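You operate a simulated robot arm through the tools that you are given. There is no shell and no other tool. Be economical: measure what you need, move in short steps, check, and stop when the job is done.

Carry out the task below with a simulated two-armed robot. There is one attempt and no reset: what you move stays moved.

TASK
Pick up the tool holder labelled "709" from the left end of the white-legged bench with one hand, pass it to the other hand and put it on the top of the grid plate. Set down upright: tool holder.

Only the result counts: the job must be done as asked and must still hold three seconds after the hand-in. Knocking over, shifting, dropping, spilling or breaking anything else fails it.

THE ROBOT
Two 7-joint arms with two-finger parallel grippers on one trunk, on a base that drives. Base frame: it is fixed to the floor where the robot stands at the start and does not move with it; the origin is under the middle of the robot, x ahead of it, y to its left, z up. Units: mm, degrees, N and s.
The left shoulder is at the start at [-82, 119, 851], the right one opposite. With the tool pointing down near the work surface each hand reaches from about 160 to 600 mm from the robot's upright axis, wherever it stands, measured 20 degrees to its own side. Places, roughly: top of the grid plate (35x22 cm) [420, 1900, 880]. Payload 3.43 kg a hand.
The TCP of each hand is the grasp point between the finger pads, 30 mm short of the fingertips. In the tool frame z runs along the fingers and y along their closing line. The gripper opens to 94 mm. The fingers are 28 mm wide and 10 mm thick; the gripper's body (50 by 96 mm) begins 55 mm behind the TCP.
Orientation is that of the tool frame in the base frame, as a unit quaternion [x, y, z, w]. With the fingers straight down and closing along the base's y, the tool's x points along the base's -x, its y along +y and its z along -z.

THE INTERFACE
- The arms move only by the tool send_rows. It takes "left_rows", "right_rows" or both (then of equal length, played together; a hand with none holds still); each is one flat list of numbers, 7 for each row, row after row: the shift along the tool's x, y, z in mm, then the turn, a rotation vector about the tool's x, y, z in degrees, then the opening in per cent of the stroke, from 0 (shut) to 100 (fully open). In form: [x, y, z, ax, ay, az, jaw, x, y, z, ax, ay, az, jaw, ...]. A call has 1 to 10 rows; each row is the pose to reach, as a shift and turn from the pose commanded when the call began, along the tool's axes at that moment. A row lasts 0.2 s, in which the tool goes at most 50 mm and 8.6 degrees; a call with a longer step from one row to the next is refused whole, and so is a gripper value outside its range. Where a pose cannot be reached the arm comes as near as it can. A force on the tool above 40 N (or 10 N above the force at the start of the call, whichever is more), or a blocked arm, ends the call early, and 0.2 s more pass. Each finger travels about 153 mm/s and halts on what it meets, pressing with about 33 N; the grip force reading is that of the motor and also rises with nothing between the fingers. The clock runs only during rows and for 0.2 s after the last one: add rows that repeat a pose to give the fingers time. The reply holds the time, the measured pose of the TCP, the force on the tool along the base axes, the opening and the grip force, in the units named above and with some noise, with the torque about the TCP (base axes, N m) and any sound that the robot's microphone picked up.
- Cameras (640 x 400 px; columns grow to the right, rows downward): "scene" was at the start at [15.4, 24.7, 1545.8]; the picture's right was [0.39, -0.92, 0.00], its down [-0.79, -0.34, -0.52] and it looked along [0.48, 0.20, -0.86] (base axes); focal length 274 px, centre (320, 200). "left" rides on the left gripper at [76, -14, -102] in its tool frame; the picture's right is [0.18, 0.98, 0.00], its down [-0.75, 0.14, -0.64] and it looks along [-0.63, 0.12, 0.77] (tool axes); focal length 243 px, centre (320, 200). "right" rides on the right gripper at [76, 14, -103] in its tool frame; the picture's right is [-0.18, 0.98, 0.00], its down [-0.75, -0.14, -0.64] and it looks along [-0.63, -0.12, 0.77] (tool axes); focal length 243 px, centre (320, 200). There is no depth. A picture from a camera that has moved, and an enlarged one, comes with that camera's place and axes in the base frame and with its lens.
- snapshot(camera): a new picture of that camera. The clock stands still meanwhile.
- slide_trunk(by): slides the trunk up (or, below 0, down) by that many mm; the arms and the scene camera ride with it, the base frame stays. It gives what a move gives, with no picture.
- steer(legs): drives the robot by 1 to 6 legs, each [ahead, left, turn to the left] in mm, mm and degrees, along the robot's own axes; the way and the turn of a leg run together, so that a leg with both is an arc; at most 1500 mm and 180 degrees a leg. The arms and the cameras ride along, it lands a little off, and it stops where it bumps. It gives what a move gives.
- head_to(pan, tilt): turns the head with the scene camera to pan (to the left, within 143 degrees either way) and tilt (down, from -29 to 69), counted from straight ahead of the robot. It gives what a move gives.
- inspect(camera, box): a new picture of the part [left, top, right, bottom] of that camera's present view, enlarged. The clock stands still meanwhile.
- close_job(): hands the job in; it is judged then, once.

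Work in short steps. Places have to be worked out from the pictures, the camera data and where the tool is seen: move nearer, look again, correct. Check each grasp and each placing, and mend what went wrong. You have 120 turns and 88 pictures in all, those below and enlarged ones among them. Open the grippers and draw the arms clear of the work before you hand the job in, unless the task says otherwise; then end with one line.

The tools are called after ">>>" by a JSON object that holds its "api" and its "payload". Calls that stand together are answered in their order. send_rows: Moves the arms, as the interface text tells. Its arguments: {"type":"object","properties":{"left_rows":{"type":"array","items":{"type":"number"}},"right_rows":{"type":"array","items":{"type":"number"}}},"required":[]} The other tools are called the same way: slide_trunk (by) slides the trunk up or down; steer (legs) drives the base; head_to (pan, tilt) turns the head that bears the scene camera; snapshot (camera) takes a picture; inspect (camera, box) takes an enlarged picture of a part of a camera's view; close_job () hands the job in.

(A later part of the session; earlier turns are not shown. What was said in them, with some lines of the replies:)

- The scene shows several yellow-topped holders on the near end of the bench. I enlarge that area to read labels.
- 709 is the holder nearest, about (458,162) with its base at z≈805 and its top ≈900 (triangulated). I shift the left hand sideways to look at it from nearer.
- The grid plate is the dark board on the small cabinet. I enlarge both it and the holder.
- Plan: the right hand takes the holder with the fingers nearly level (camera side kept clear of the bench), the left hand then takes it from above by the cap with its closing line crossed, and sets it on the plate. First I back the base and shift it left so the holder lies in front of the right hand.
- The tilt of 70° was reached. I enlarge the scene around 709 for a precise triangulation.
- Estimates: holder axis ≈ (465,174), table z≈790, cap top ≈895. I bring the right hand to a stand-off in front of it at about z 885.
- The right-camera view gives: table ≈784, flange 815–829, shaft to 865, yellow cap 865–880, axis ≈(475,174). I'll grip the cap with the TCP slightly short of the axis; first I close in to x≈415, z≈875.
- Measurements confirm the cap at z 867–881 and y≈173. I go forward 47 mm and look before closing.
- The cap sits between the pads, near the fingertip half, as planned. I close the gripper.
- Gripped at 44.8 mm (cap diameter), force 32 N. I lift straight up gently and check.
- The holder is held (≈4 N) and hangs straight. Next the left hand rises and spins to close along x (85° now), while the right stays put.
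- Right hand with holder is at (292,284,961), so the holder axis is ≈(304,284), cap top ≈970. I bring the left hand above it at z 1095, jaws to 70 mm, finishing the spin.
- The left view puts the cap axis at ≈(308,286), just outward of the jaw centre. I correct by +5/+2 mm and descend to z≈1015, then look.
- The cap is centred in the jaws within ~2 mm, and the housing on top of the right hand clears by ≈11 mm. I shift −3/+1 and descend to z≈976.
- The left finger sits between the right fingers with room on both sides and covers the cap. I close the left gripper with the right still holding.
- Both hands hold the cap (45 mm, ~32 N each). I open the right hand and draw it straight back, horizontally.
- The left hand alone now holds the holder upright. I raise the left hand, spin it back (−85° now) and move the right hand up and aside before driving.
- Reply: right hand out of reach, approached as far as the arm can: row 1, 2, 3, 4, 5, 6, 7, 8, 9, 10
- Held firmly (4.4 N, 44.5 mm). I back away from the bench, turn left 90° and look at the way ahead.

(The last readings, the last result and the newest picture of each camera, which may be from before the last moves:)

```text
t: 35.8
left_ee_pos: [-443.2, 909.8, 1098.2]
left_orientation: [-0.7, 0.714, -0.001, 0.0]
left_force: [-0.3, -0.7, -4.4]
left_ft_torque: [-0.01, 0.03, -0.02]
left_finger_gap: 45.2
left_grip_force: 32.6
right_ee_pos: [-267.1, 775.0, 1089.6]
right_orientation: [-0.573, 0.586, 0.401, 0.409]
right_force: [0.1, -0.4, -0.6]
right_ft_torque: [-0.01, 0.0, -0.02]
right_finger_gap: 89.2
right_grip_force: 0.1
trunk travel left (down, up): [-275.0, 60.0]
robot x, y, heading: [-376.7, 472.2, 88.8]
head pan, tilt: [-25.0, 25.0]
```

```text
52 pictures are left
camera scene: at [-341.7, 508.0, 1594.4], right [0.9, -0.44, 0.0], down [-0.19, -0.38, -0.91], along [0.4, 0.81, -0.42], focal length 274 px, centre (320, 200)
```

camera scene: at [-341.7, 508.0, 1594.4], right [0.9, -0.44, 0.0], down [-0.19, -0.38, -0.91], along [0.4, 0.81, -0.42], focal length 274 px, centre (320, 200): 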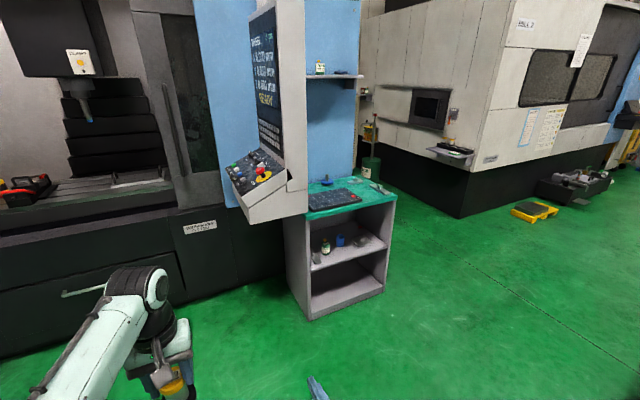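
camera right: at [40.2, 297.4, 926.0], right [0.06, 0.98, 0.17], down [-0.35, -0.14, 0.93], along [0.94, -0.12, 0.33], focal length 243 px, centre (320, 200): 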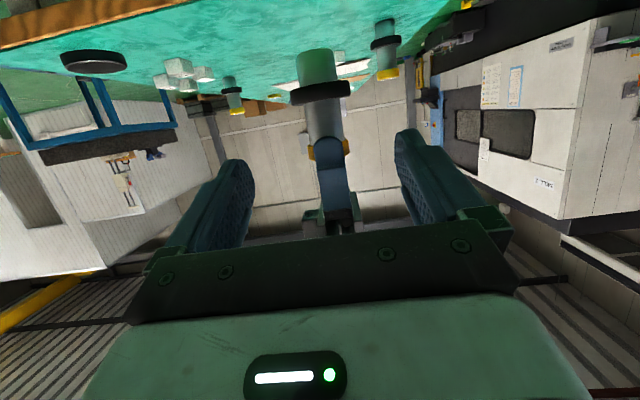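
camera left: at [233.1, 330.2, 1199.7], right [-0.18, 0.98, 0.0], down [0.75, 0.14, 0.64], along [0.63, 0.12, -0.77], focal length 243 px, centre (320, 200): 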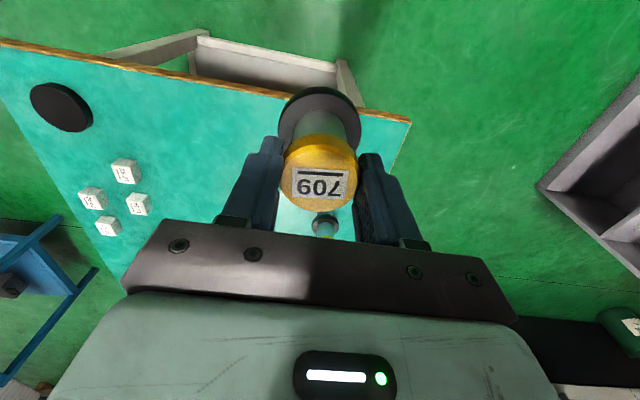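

Way ahead is clear: cabinet front ≈ y 1780, plate on its left half, the machine console ends near x≈225. I drive ahead, then right, then part of the way closer, stopping short to look.

>>> {"api": "steer", "payload": {"legs": [[600, 0, 1.2], [0, -880, 0], [200, 0, 0]]}}

>>> {"api": "head_to", "payload": {"pan": 10, "tilt": 45}}

>>> {"api": "snapshot", "payload": {"camera": "scene"}}

>>> {"api": "snapshot", "payload": {"camera": "left"}}

```text
t: 48.5
left_ee_pos: [484.1, 1710.1, 1096.7]
left_orientation: [0.71, -0.704, 0.0, 0.0]
left_force: [0.1, 0.3, -4.6]
left_ft_torque: [-0.03, 0.01, -0.01]
left_finger_gap: 45.2
left_grip_force: 33.2
right_ee_pos: [664.3, 1579.4, 1088.8]
right_orientation: [0.582, -0.577, -0.407, -0.403]
right_force: [-0.2, 1.3, 0.0]
right_ft_torque: [-0.02, -0.01, -0.01]
right_finger_gap: 89.2
right_grip_force: 0.0
trunk travel left (down, up): [-275.0, 60.0]
robot x, y, heading: [560.4, 1273.1, 90.7]
head pan, tilt: [-25.0, 25.0]
```

```text
t: 49.5
left_ee_pos: [483.7, 1708.9, 1097.1]
left_orientation: [0.71, -0.704, 0.0, 0.0]
left_force: [0.2, -0.2, -4.3]
left_ft_torque: [-0.04, -0.01, 0.05]
left_finger_gap: 44.9
left_grip_force: 33.5
right_ee_pos: [663.1, 1579.4, 1089.1]
right_orientation: [0.582, -0.577, -0.408, -0.403]
right_force: [-0.5, -0.2, 0.4]
right_ft_torque: [-0.01, 0.03, -0.04]
right_finger_gap: 89.2
right_grip_force: 0.0
trunk travel left (down, up): [-275.0, 60.0]
robot x, y, heading: [559.7, 1273.5, 90.4]
head pan, tilt: [10.0, 45.0]
```

```text
51 pictures are left
camera scene: at [543.4, 1306.3, 1563.9], right [0.98, 0.18, 0.0], down [0.13, -0.7, -0.71], along [-0.13, 0.7, -0.71], focal length 274 px, centre (320, 200)
```

scene: 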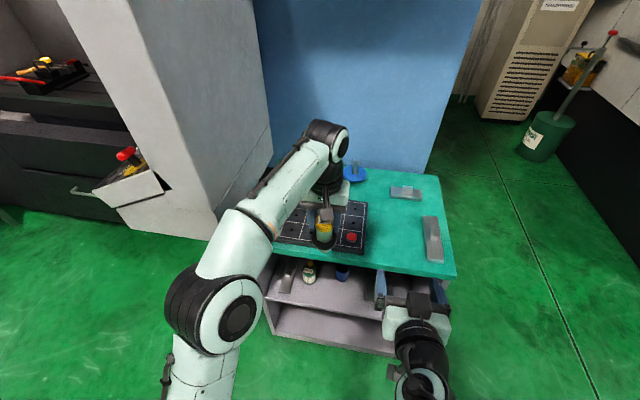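

```text
50 pictures are left
camera left: at [499.3, 1633.0, 1199.7], right [-0.98, -0.19, 0.0], down [-0.15, 0.75, 0.64], along [-0.12, 0.63, -0.77], focal length 243 px, centre (320, 200)
```

left: 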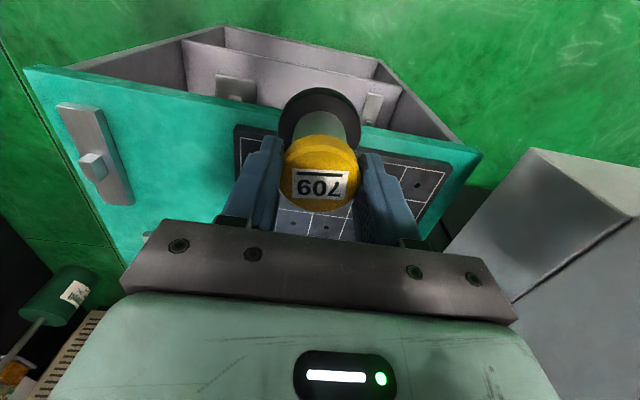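

The plate is in view as expected. I enlarge it to check knobs and markings.

>>> {"api": "inspect", "payload": {"camera": "scene", "box": [240, 150, 400, 260]}}

>>> {"api": "inspect", "payload": {"camera": "left", "box": [200, 80, 480, 260]}}

```text
3.64 times, centred on (320, 205) of scene
camera zoom: at [543.4, 1306.3, 1563.9], right [0.98, 0.18, 0.0], down [0.13, -0.7, -0.71], along [-0.13, 0.7, -0.71], focal length 995 px, centre (320, 182)
```

zoom: 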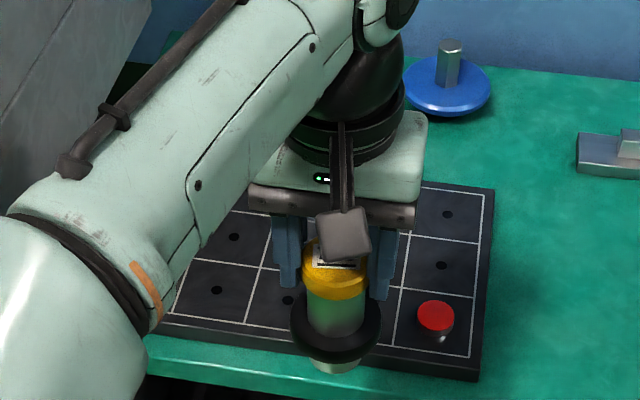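

```text
2.22 times, centred on (340, 170) of left
camera zoom: at [499.3, 1633.0, 1199.7], right [-0.98, -0.19, 0.0], down [-0.15, 0.75, 0.64], along [-0.12, 0.63, -0.77], focal length 539 px, centre (276, 267)
```

zoom: 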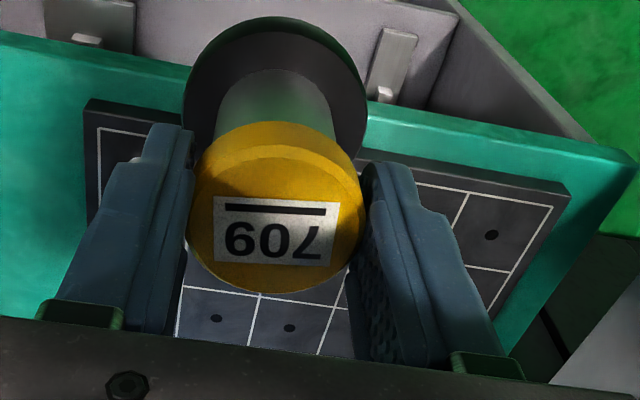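

I drive ahead 120 mm, then cover the rest with the arm.

>>> {"api": "steer", "payload": {"legs": [[120, 0, 0]]}}

```text
t: 50.8
left_ee_pos: [481.8, 1832.1, 1095.8]
left_orientation: [0.71, -0.704, 0.0, 0.0]
left_force: [-0.4, 0.3, -3.6]
left_ft_torque: [-0.01, 0.03, 0.0]
left_finger_gap: 44.8
left_grip_force: 32.8
right_ee_pos: [662.1, 1702.1, 1089.1]
right_orientation: [0.583, -0.577, -0.407, -0.403]
right_force: [0.8, 0.8, -0.3]
right_ft_torque: [-0.02, -0.03, 0.02]
right_finger_gap: 89.4
right_grip_force: 0.1
trunk travel left (down, up): [-275.0, 60.0]
robot x, y, heading: [557.6, 1396.2, 90.5]
head pan, tilt: [10.0, 45.0]
```

I move the arm 58 mm forward and 52 mm left, then down to TCP z≈1010 (holder bottom ≈907) and look.

>>> {"api": "send_rows", "payload": {"left_rows": [-20, 18, 0, 0, 0, 0, 15, -40, 36, 0, 0, 0, 0, 15, -58, 52, 10, 0, 0, 0, 15, -58, 52, 35, 0, 0, 0, 15, -58, 52, 60, 0, 0, 0, 15, -58, 52, 86, 0, 0, 0, 15, -58, 52, 86, 0, 0, 0, 15]}}

>>> {"api": "snapshot", "payload": {"camera": "left"}}

>>> {"api": "snapshot", "payload": {"camera": "scene"}}

```text
t: 52.4
left_ee_pos: [432.5, 1887.1, 1010.2]
left_orientation: [0.71, -0.704, 0.0, 0.0]
left_force: [0.0, 0.4, -4.2]
left_ft_torque: [-0.02, 0.02, -0.01]
left_finger_gap: 44.8
left_grip_force: 32.6
left hand out of reach, approached as far as the arm can: row 3
right_ee_pos: [663.1, 1702.4, 1089.1]
right_orientation: [0.582, -0.576, -0.408, -0.404]
right_force: [0.3, -0.5, 0.4]
right_ft_torque: [-0.04, 0.01, -0.01]
right_finger_gap: 89.6
right_grip_force: 0.1
trunk travel left (down, up): [-275.0, 60.0]
robot x, y, heading: [559.6, 1399.7, 90.2]
head pan, tilt: [10.0, 45.0]
```

```text
47 pictures are left
camera left: at [447.2, 1811.2, 1112.2], right [-0.98, -0.19, 0.0], down [-0.15, 0.75, 0.64], along [-0.12, 0.63, -0.77], focal length 243 px, centre (320, 200)
```

left: 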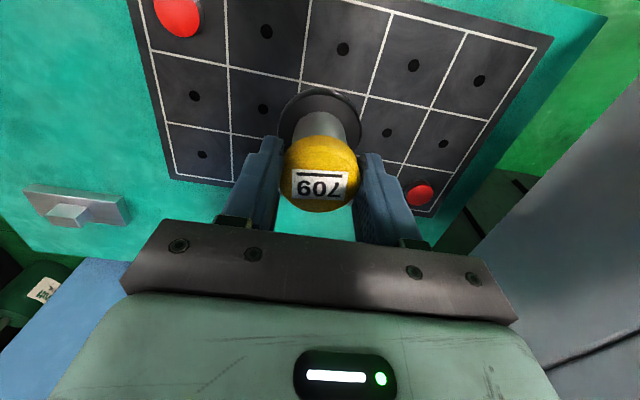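

```text
46 pictures are left
camera scene: at [542.4, 1428.4, 1563.9], right [0.98, 0.18, 0.0], down [0.13, -0.7, -0.71], along [-0.13, 0.7, -0.71], focal length 274 px, centre (320, 200)
```

scene: 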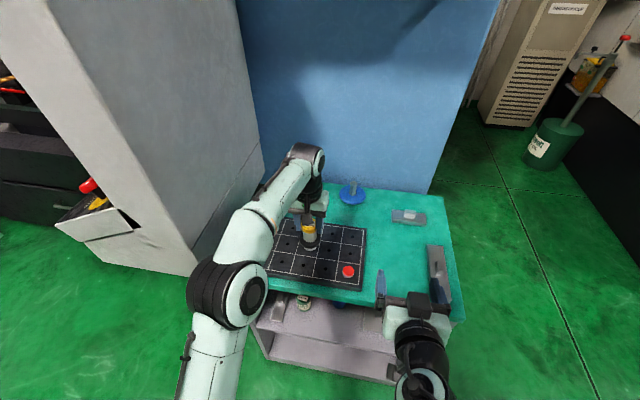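

The holder is over a free middle cell, clear of both red pegs. I lower 20 mm, then in small steps watching the force.

>>> {"api": "send_rows", "payload": {"left_rows": [0, 0, 8, 0, 0, 0, 15, 0, 0, 15, 0, 0, 0, 15, 0, 0, 20, 0, 0, 0, 15, 0, 0, 20, 0, 0, 0, 15]}}

>>> {"api": "snapshot", "payload": {"camera": "left"}}

>>> {"api": "inspect", "payload": {"camera": "scene", "box": [260, 190, 370, 300]}}

```text
t: 53.4
left_ee_pos: [430.0, 1888.0, 990.9]
left_orientation: [0.71, -0.704, 0.0, 0.0]
left_force: [-0.6, 0.3, -4.6]
left_ft_torque: [0.0, -0.01, -0.02]
left_finger_gap: 44.7
left_grip_force: 32.9
right_ee_pos: [661.6, 1702.1, 1089.6]
right_orientation: [0.582, -0.577, -0.407, -0.404]
right_force: [-0.2, 0.8, -0.4]
right_ft_torque: [0.0, 0.01, 0.01]
right_finger_gap: 89.3
right_grip_force: 0.1
trunk travel left (down, up): [-275.0, 60.0]
robot x, y, heading: [558.9, 1397.0, 90.5]
head pan, tilt: [10.0, 45.0]
```

```text
45 pictures are left
camera left: at [446.2, 1812.6, 1092.9], right [-0.98, -0.19, 0.0], down [-0.15, 0.75, 0.64], along [-0.12, 0.63, -0.77], focal length 243 px, centre (320, 200)
```

left: 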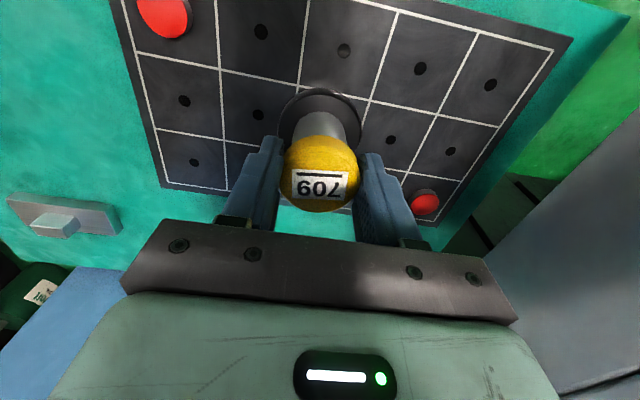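

```text
3.64 times, centred on (315, 245) of scene
camera zoom: at [542.3, 1428.5, 1563.9], right [0.98, 0.18, 0.0], down [0.13, -0.7, -0.71], along [-0.13, 0.7, -0.71], focal length 995 px, centre (338, 36)
```

zoom: 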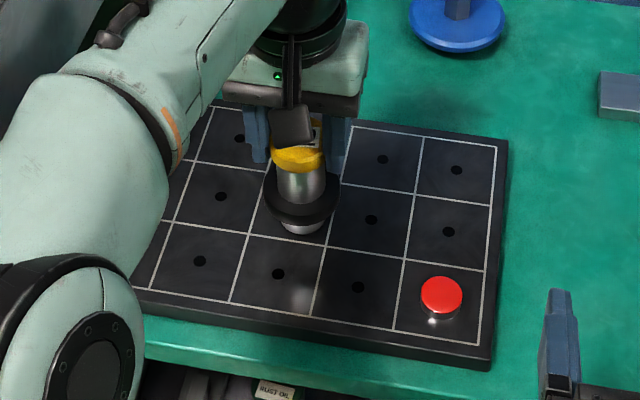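

Close above the plate now. I lower 6 mm in fine steps and read the force.

>>> {"api": "send_rows", "payload": {"left_rows": [0, 0, 2, 0, 0, 0, 15, 0, 0, 4, 0, 0, 0, 15, 0, 0, 6, 0, 0, 0, 15, 0, 0, 6, 0, 0, 0, 15]}}

```text
t: 54.4
left_ee_pos: [429.9, 1888.6, 983.8]
left_orientation: [0.71, -0.704, 0.0, 0.0]
left_force: [-0.3, -1.0, -4.3]
left_ft_torque: [-0.04, 0.0, -0.01]
left_finger_gap: 44.7
left_grip_force: 33.0
right_ee_pos: [661.0, 1701.0, 1088.1]
right_orientation: [0.582, -0.577, -0.407, -0.403]
right_force: [-0.1, -0.9, 0.1]
right_ft_torque: [-0.01, -0.01, -0.02]
right_finger_gap: 89.6
right_grip_force: 0.1
trunk travel left (down, up): [-275.0, 60.0]
robot x, y, heading: [561.3, 1391.3, 90.8]
head pan, tilt: [10.0, 45.0]
```

No contact yet (weight still −4.3 N). Another 3 mm.

>>> {"api": "send_rows", "payload": {"left_rows": [0, 0, 1, 0, 0, 0, 15, 0, 0, 2, 0, 0, 0, 15, 0, 0, 3, 0, 0, 0, 15]}}

```text
t: 55.2
left_ee_pos: [429.1, 1887.4, 982.4]
left_orientation: [0.71, -0.704, 0.0, 0.0]
left_force: [-0.2, -0.6, -3.5]
left_ft_torque: [0.03, 0.02, -0.01]
left_finger_gap: 44.8
left_grip_force: 33.3
right_ee_pos: [661.7, 1702.5, 1089.8]
right_orientation: [0.582, -0.576, -0.408, -0.403]
right_force: [-0.7, 0.0, -0.7]
right_ft_torque: [0.04, 0.0, 0.01]
right_finger_gap: 89.1
right_grip_force: 0.0
trunk travel left (down, up): [-275.0, 60.0]
robot x, y, heading: [557.7, 1395.2, 90.6]
head pan, tilt: [10.0, 45.0]
```

Still hanging free. Another 3 mm.

>>> {"api": "send_rows", "payload": {"left_rows": [0, 0, 1, 0, 0, 0, 15, 0, 0, 2, 0, 0, 0, 15, 0, 0, 3, 0, 0, 0, 15]}}

>>> {"api": "inspect", "payload": {"camera": "scene", "box": [270, 200, 350, 280]}}

```text
t: 56.0
left_ee_pos: [429.0, 1887.1, 978.3]
left_orientation: [0.71, -0.704, -0.001, -0.001]
left_force: [-0.4, -0.1, -3.1]
left_ft_torque: [-0.02, -0.03, -0.01]
left_finger_gap: 44.9
left_grip_force: 33.2
right_ee_pos: [661.5, 1701.4, 1088.8]
right_orientation: [0.581, -0.576, -0.408, -0.404]
right_force: [0.0, -0.6, 0.1]
right_ft_torque: [-0.02, -0.02, 0.01]
right_finger_gap: 89.3
right_grip_force: 0.1
trunk travel left (down, up): [-275.0, 60.0]
robot x, y, heading: [563.0, 1394.6, 90.4]
head pan, tilt: [10.0, 45.0]
```

```text
5.00 times, centred on (310, 240) of scene
camera zoom: at [542.3, 1428.5, 1563.9], right [0.98, 0.18, 0.0], down [0.13, -0.7, -0.71], along [-0.13, 0.7, -0.71], focal length 1368 px, centre (370, 0)
```

zoom: 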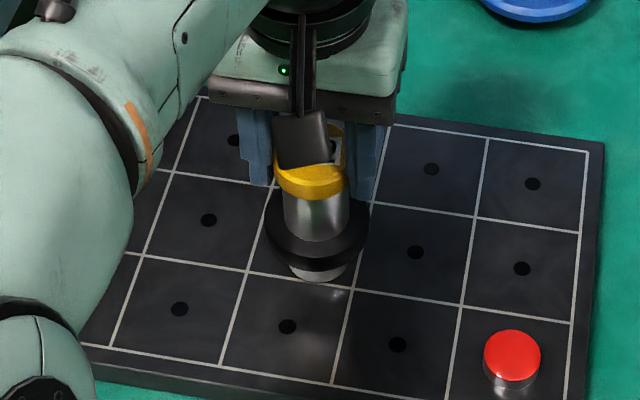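

Nearly down; weight is −3.1 N. Another 3 mm.

>>> {"api": "send_rows", "payload": {"left_rows": [0, 0, 1, 0, 0, 0, 15, 0, 0, 2, 0, 0, 0, 15, 0, 0, 3, 0, 0, 0, 15]}}

```text
t: 56.8
left_ee_pos: [429.4, 1889.1, 978.6]
left_orientation: [0.711, -0.704, -0.001, 0.0]
left_force: [0.8, -1.3, 1.1]
left_ft_torque: [-0.04, -0.01, 0.01]
left_finger_gap: 45.0
left_grip_force: 33.1
right_ee_pos: [661.8, 1700.4, 1089.0]
right_orientation: [0.582, -0.577, -0.407, -0.403]
right_force: [-0.2, -0.2, -0.4]
right_ft_torque: [-0.01, -0.02, 0.0]
right_finger_gap: 89.3
right_grip_force: 0.1
trunk travel left (down, up): [-275.0, 60.0]
robot x, y, heading: [558.3, 1393.4, 90.5]
head pan, tilt: [10.0, 45.0]
```

Force went to +1.1 N: the base is on the plate. I check its stance before releasing.

>>> {"api": "inspect", "payload": {"camera": "scene", "box": [270, 200, 350, 280]}}

>>> {"api": "snapshot", "payload": {"camera": "left"}}

```text
5.00 times, centred on (310, 240) of scene
camera zoom: at [542.5, 1427.7, 1564.0], right [0.98, 0.18, 0.0], down [0.13, -0.69, -0.71], along [-0.13, 0.7, -0.71], focal length 1368 px, centre (370, 0)
```

zoom: 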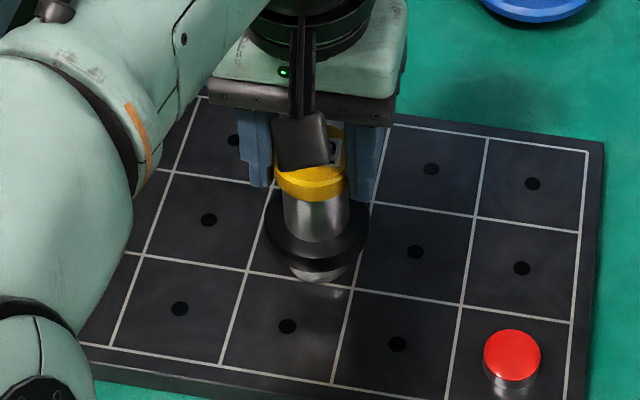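

```text
41 pictures are left
camera left: at [444.1, 1812.2, 1080.5], right [-0.98, -0.19, 0.0], down [-0.15, 0.75, 0.64], along [-0.12, 0.63, -0.77], focal length 243 px, centre (320, 200)
```

left: 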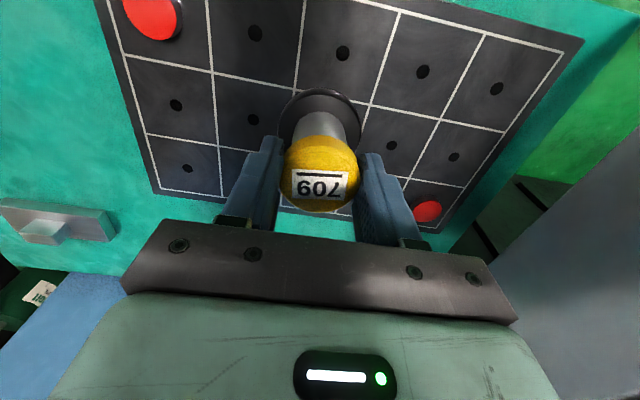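

Standing upright on the plate. I open the left gripper gradually without moving.

>>> {"api": "send_rows", "payload": {"left_rows": [0, 0, 0, 0, 0, 0, 48, 0, 0, 0, 0, 0, 0, 52, 0, 0, 0, 0, 0, 0, 60, 0, 0, 0, 0, 0, 0, 75, 0, 0, 0, 0, 0, 0, 90, 0, 0, 0, 0, 0, 0, 90]}}

>>> {"api": "snapshot", "payload": {"camera": "left"}}

```text
t: 58.2
left_ee_pos: [428.9, 1889.6, 978.2]
left_orientation: [0.71, -0.704, 0.0, 0.001]
left_force: [0.5, 0.0, 0.9]
left_ft_torque: [0.0, -0.01, 0.01]
left_finger_gap: 84.6
left_grip_force: 0.0
right_ee_pos: [661.2, 1702.4, 1089.0]
right_orientation: [0.582, -0.576, -0.408, -0.403]
right_force: [-0.4, 0.5, -1.4]
right_ft_torque: [-0.02, -0.02, 0.02]
right_finger_gap: 89.3
right_grip_force: 0.0
trunk travel left (down, up): [-275.0, 60.0]
robot x, y, heading: [562.4, 1394.9, 90.3]
head pan, tilt: [10.0, 45.0]
```

```text
40 pictures are left
camera left: at [443.9, 1812.6, 1079.6], right [-0.98, -0.19, 0.0], down [-0.15, 0.75, 0.64], along [-0.12, 0.63, -0.77], focal length 243 px, centre (320, 200)
```

left: 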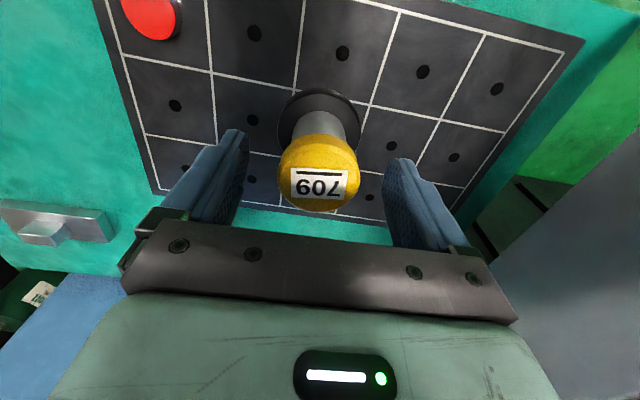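

It stands free between the open fingers. I raise the left hand straight up, then back toward the robot.

>>> {"api": "send_rows", "payload": {"left_rows": [0, 0, -10, 0, 0, 0, 90, 0, 0, -30, 0, 0, 0, 90, 0, 0, -55, 0, 0, 0, 90, 0, 0, -80, 0, 0, 0, 90, 0, 0, -105, 0, 0, 0, 90, 30, 0, -115, 0, 0, 0, 90, 65, 0, -115, 0, 0, 0, 90, 100, 0, -115, 0, 0, 0, 90, 135, 0, -115, 0, 0, 0, 90]}}

>>> {"api": "steer", "payload": {"legs": [[-200, 0, 0]]}}

>>> {"api": "inspect", "payload": {"camera": "scene", "box": [220, 130, 420, 260]}}

>>> {"api": "snapshot", "payload": {"camera": "left"}}

```text
t: 60.2
left_ee_pos: [428.6, 1750.8, 1090.7]
left_orientation: [0.71, -0.704, 0.001, -0.001]
left_force: [0.5, 0.3, -0.6]
left_ft_torque: [0.01, 0.02, 0.0]
left_finger_gap: 84.5
left_grip_force: 0.0
left hand out of reach, approached as far as the arm can: row 5
right_ee_pos: [662.2, 1700.5, 1089.9]
right_orientation: [0.581, -0.577, -0.407, -0.405]
right_force: [0.5, -0.7, -0.9]
right_ft_torque: [-0.02, 0.02, 0.0]
right_finger_gap: 89.2
right_grip_force: 0.0
trunk travel left (down, up): [-275.0, 60.0]
robot x, y, heading: [560.3, 1393.6, 90.4]
head pan, tilt: [10.0, 45.0]
```

```text
t: 61.8
left_ee_pos: [431.0, 1558.3, 1090.2]
left_orientation: [0.709, -0.705, 0.0, 0.0]
left_force: [0.1, 0.3, 1.2]
left_ft_torque: [0.0, 0.0, 0.05]
left_finger_gap: 84.7
left_grip_force: 0.1
right_ee_pos: [665.2, 1507.4, 1088.4]
right_orientation: [0.581, -0.578, -0.406, -0.404]
right_force: [0.0, 0.5, -0.1]
right_ft_torque: [0.0, -0.02, -0.01]
right_finger_gap: 89.1
right_grip_force: 0.1
trunk travel left (down, up): [-275.0, 60.0]
robot x, y, heading: [559.8, 1202.4, 90.3]
head pan, tilt: [10.0, 45.0]
```

```text
3.08 times, centred on (320, 195) of scene
camera zoom: at [543.9, 1234.0, 1564.0], right [0.98, 0.18, 0.0], down [0.13, -0.7, -0.71], along [-0.13, 0.7, -0.71], focal length 842 px, centre (320, 215)
```

zoom: 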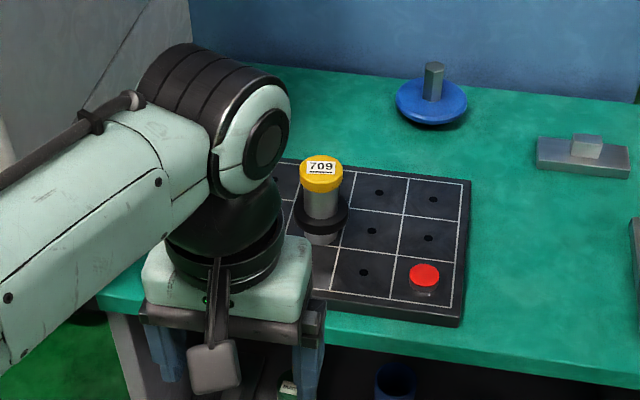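

```text
38 pictures are left
camera left: at [447.1, 1483.0, 1192.6], right [-0.98, -0.19, 0.0], down [-0.15, 0.75, 0.64], along [-0.12, 0.63, -0.77], focal length 243 px, centre (320, 200)
```

left: 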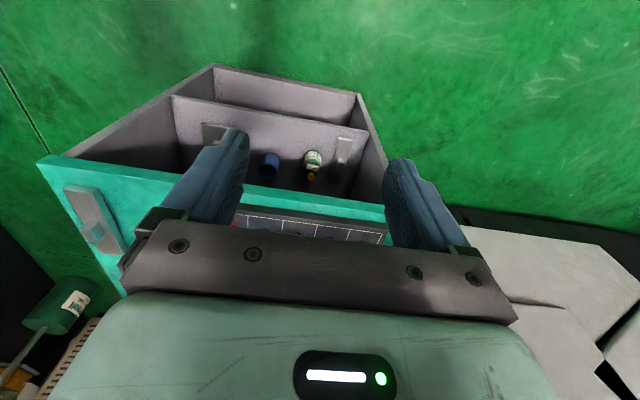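

The holder "709" stands upright on the grid plate, nothing else has been moved there, and both grippers are open and clear. I hand the job in.

>>> {"api": "close_job", "payload": {}}

```text
The job is handed in.
```

The tool holder "709" was picked up with the right hand, passed to the left hand in mid-air and set down upright on top of the grid plate, with both grippers open and clear at hand-in.
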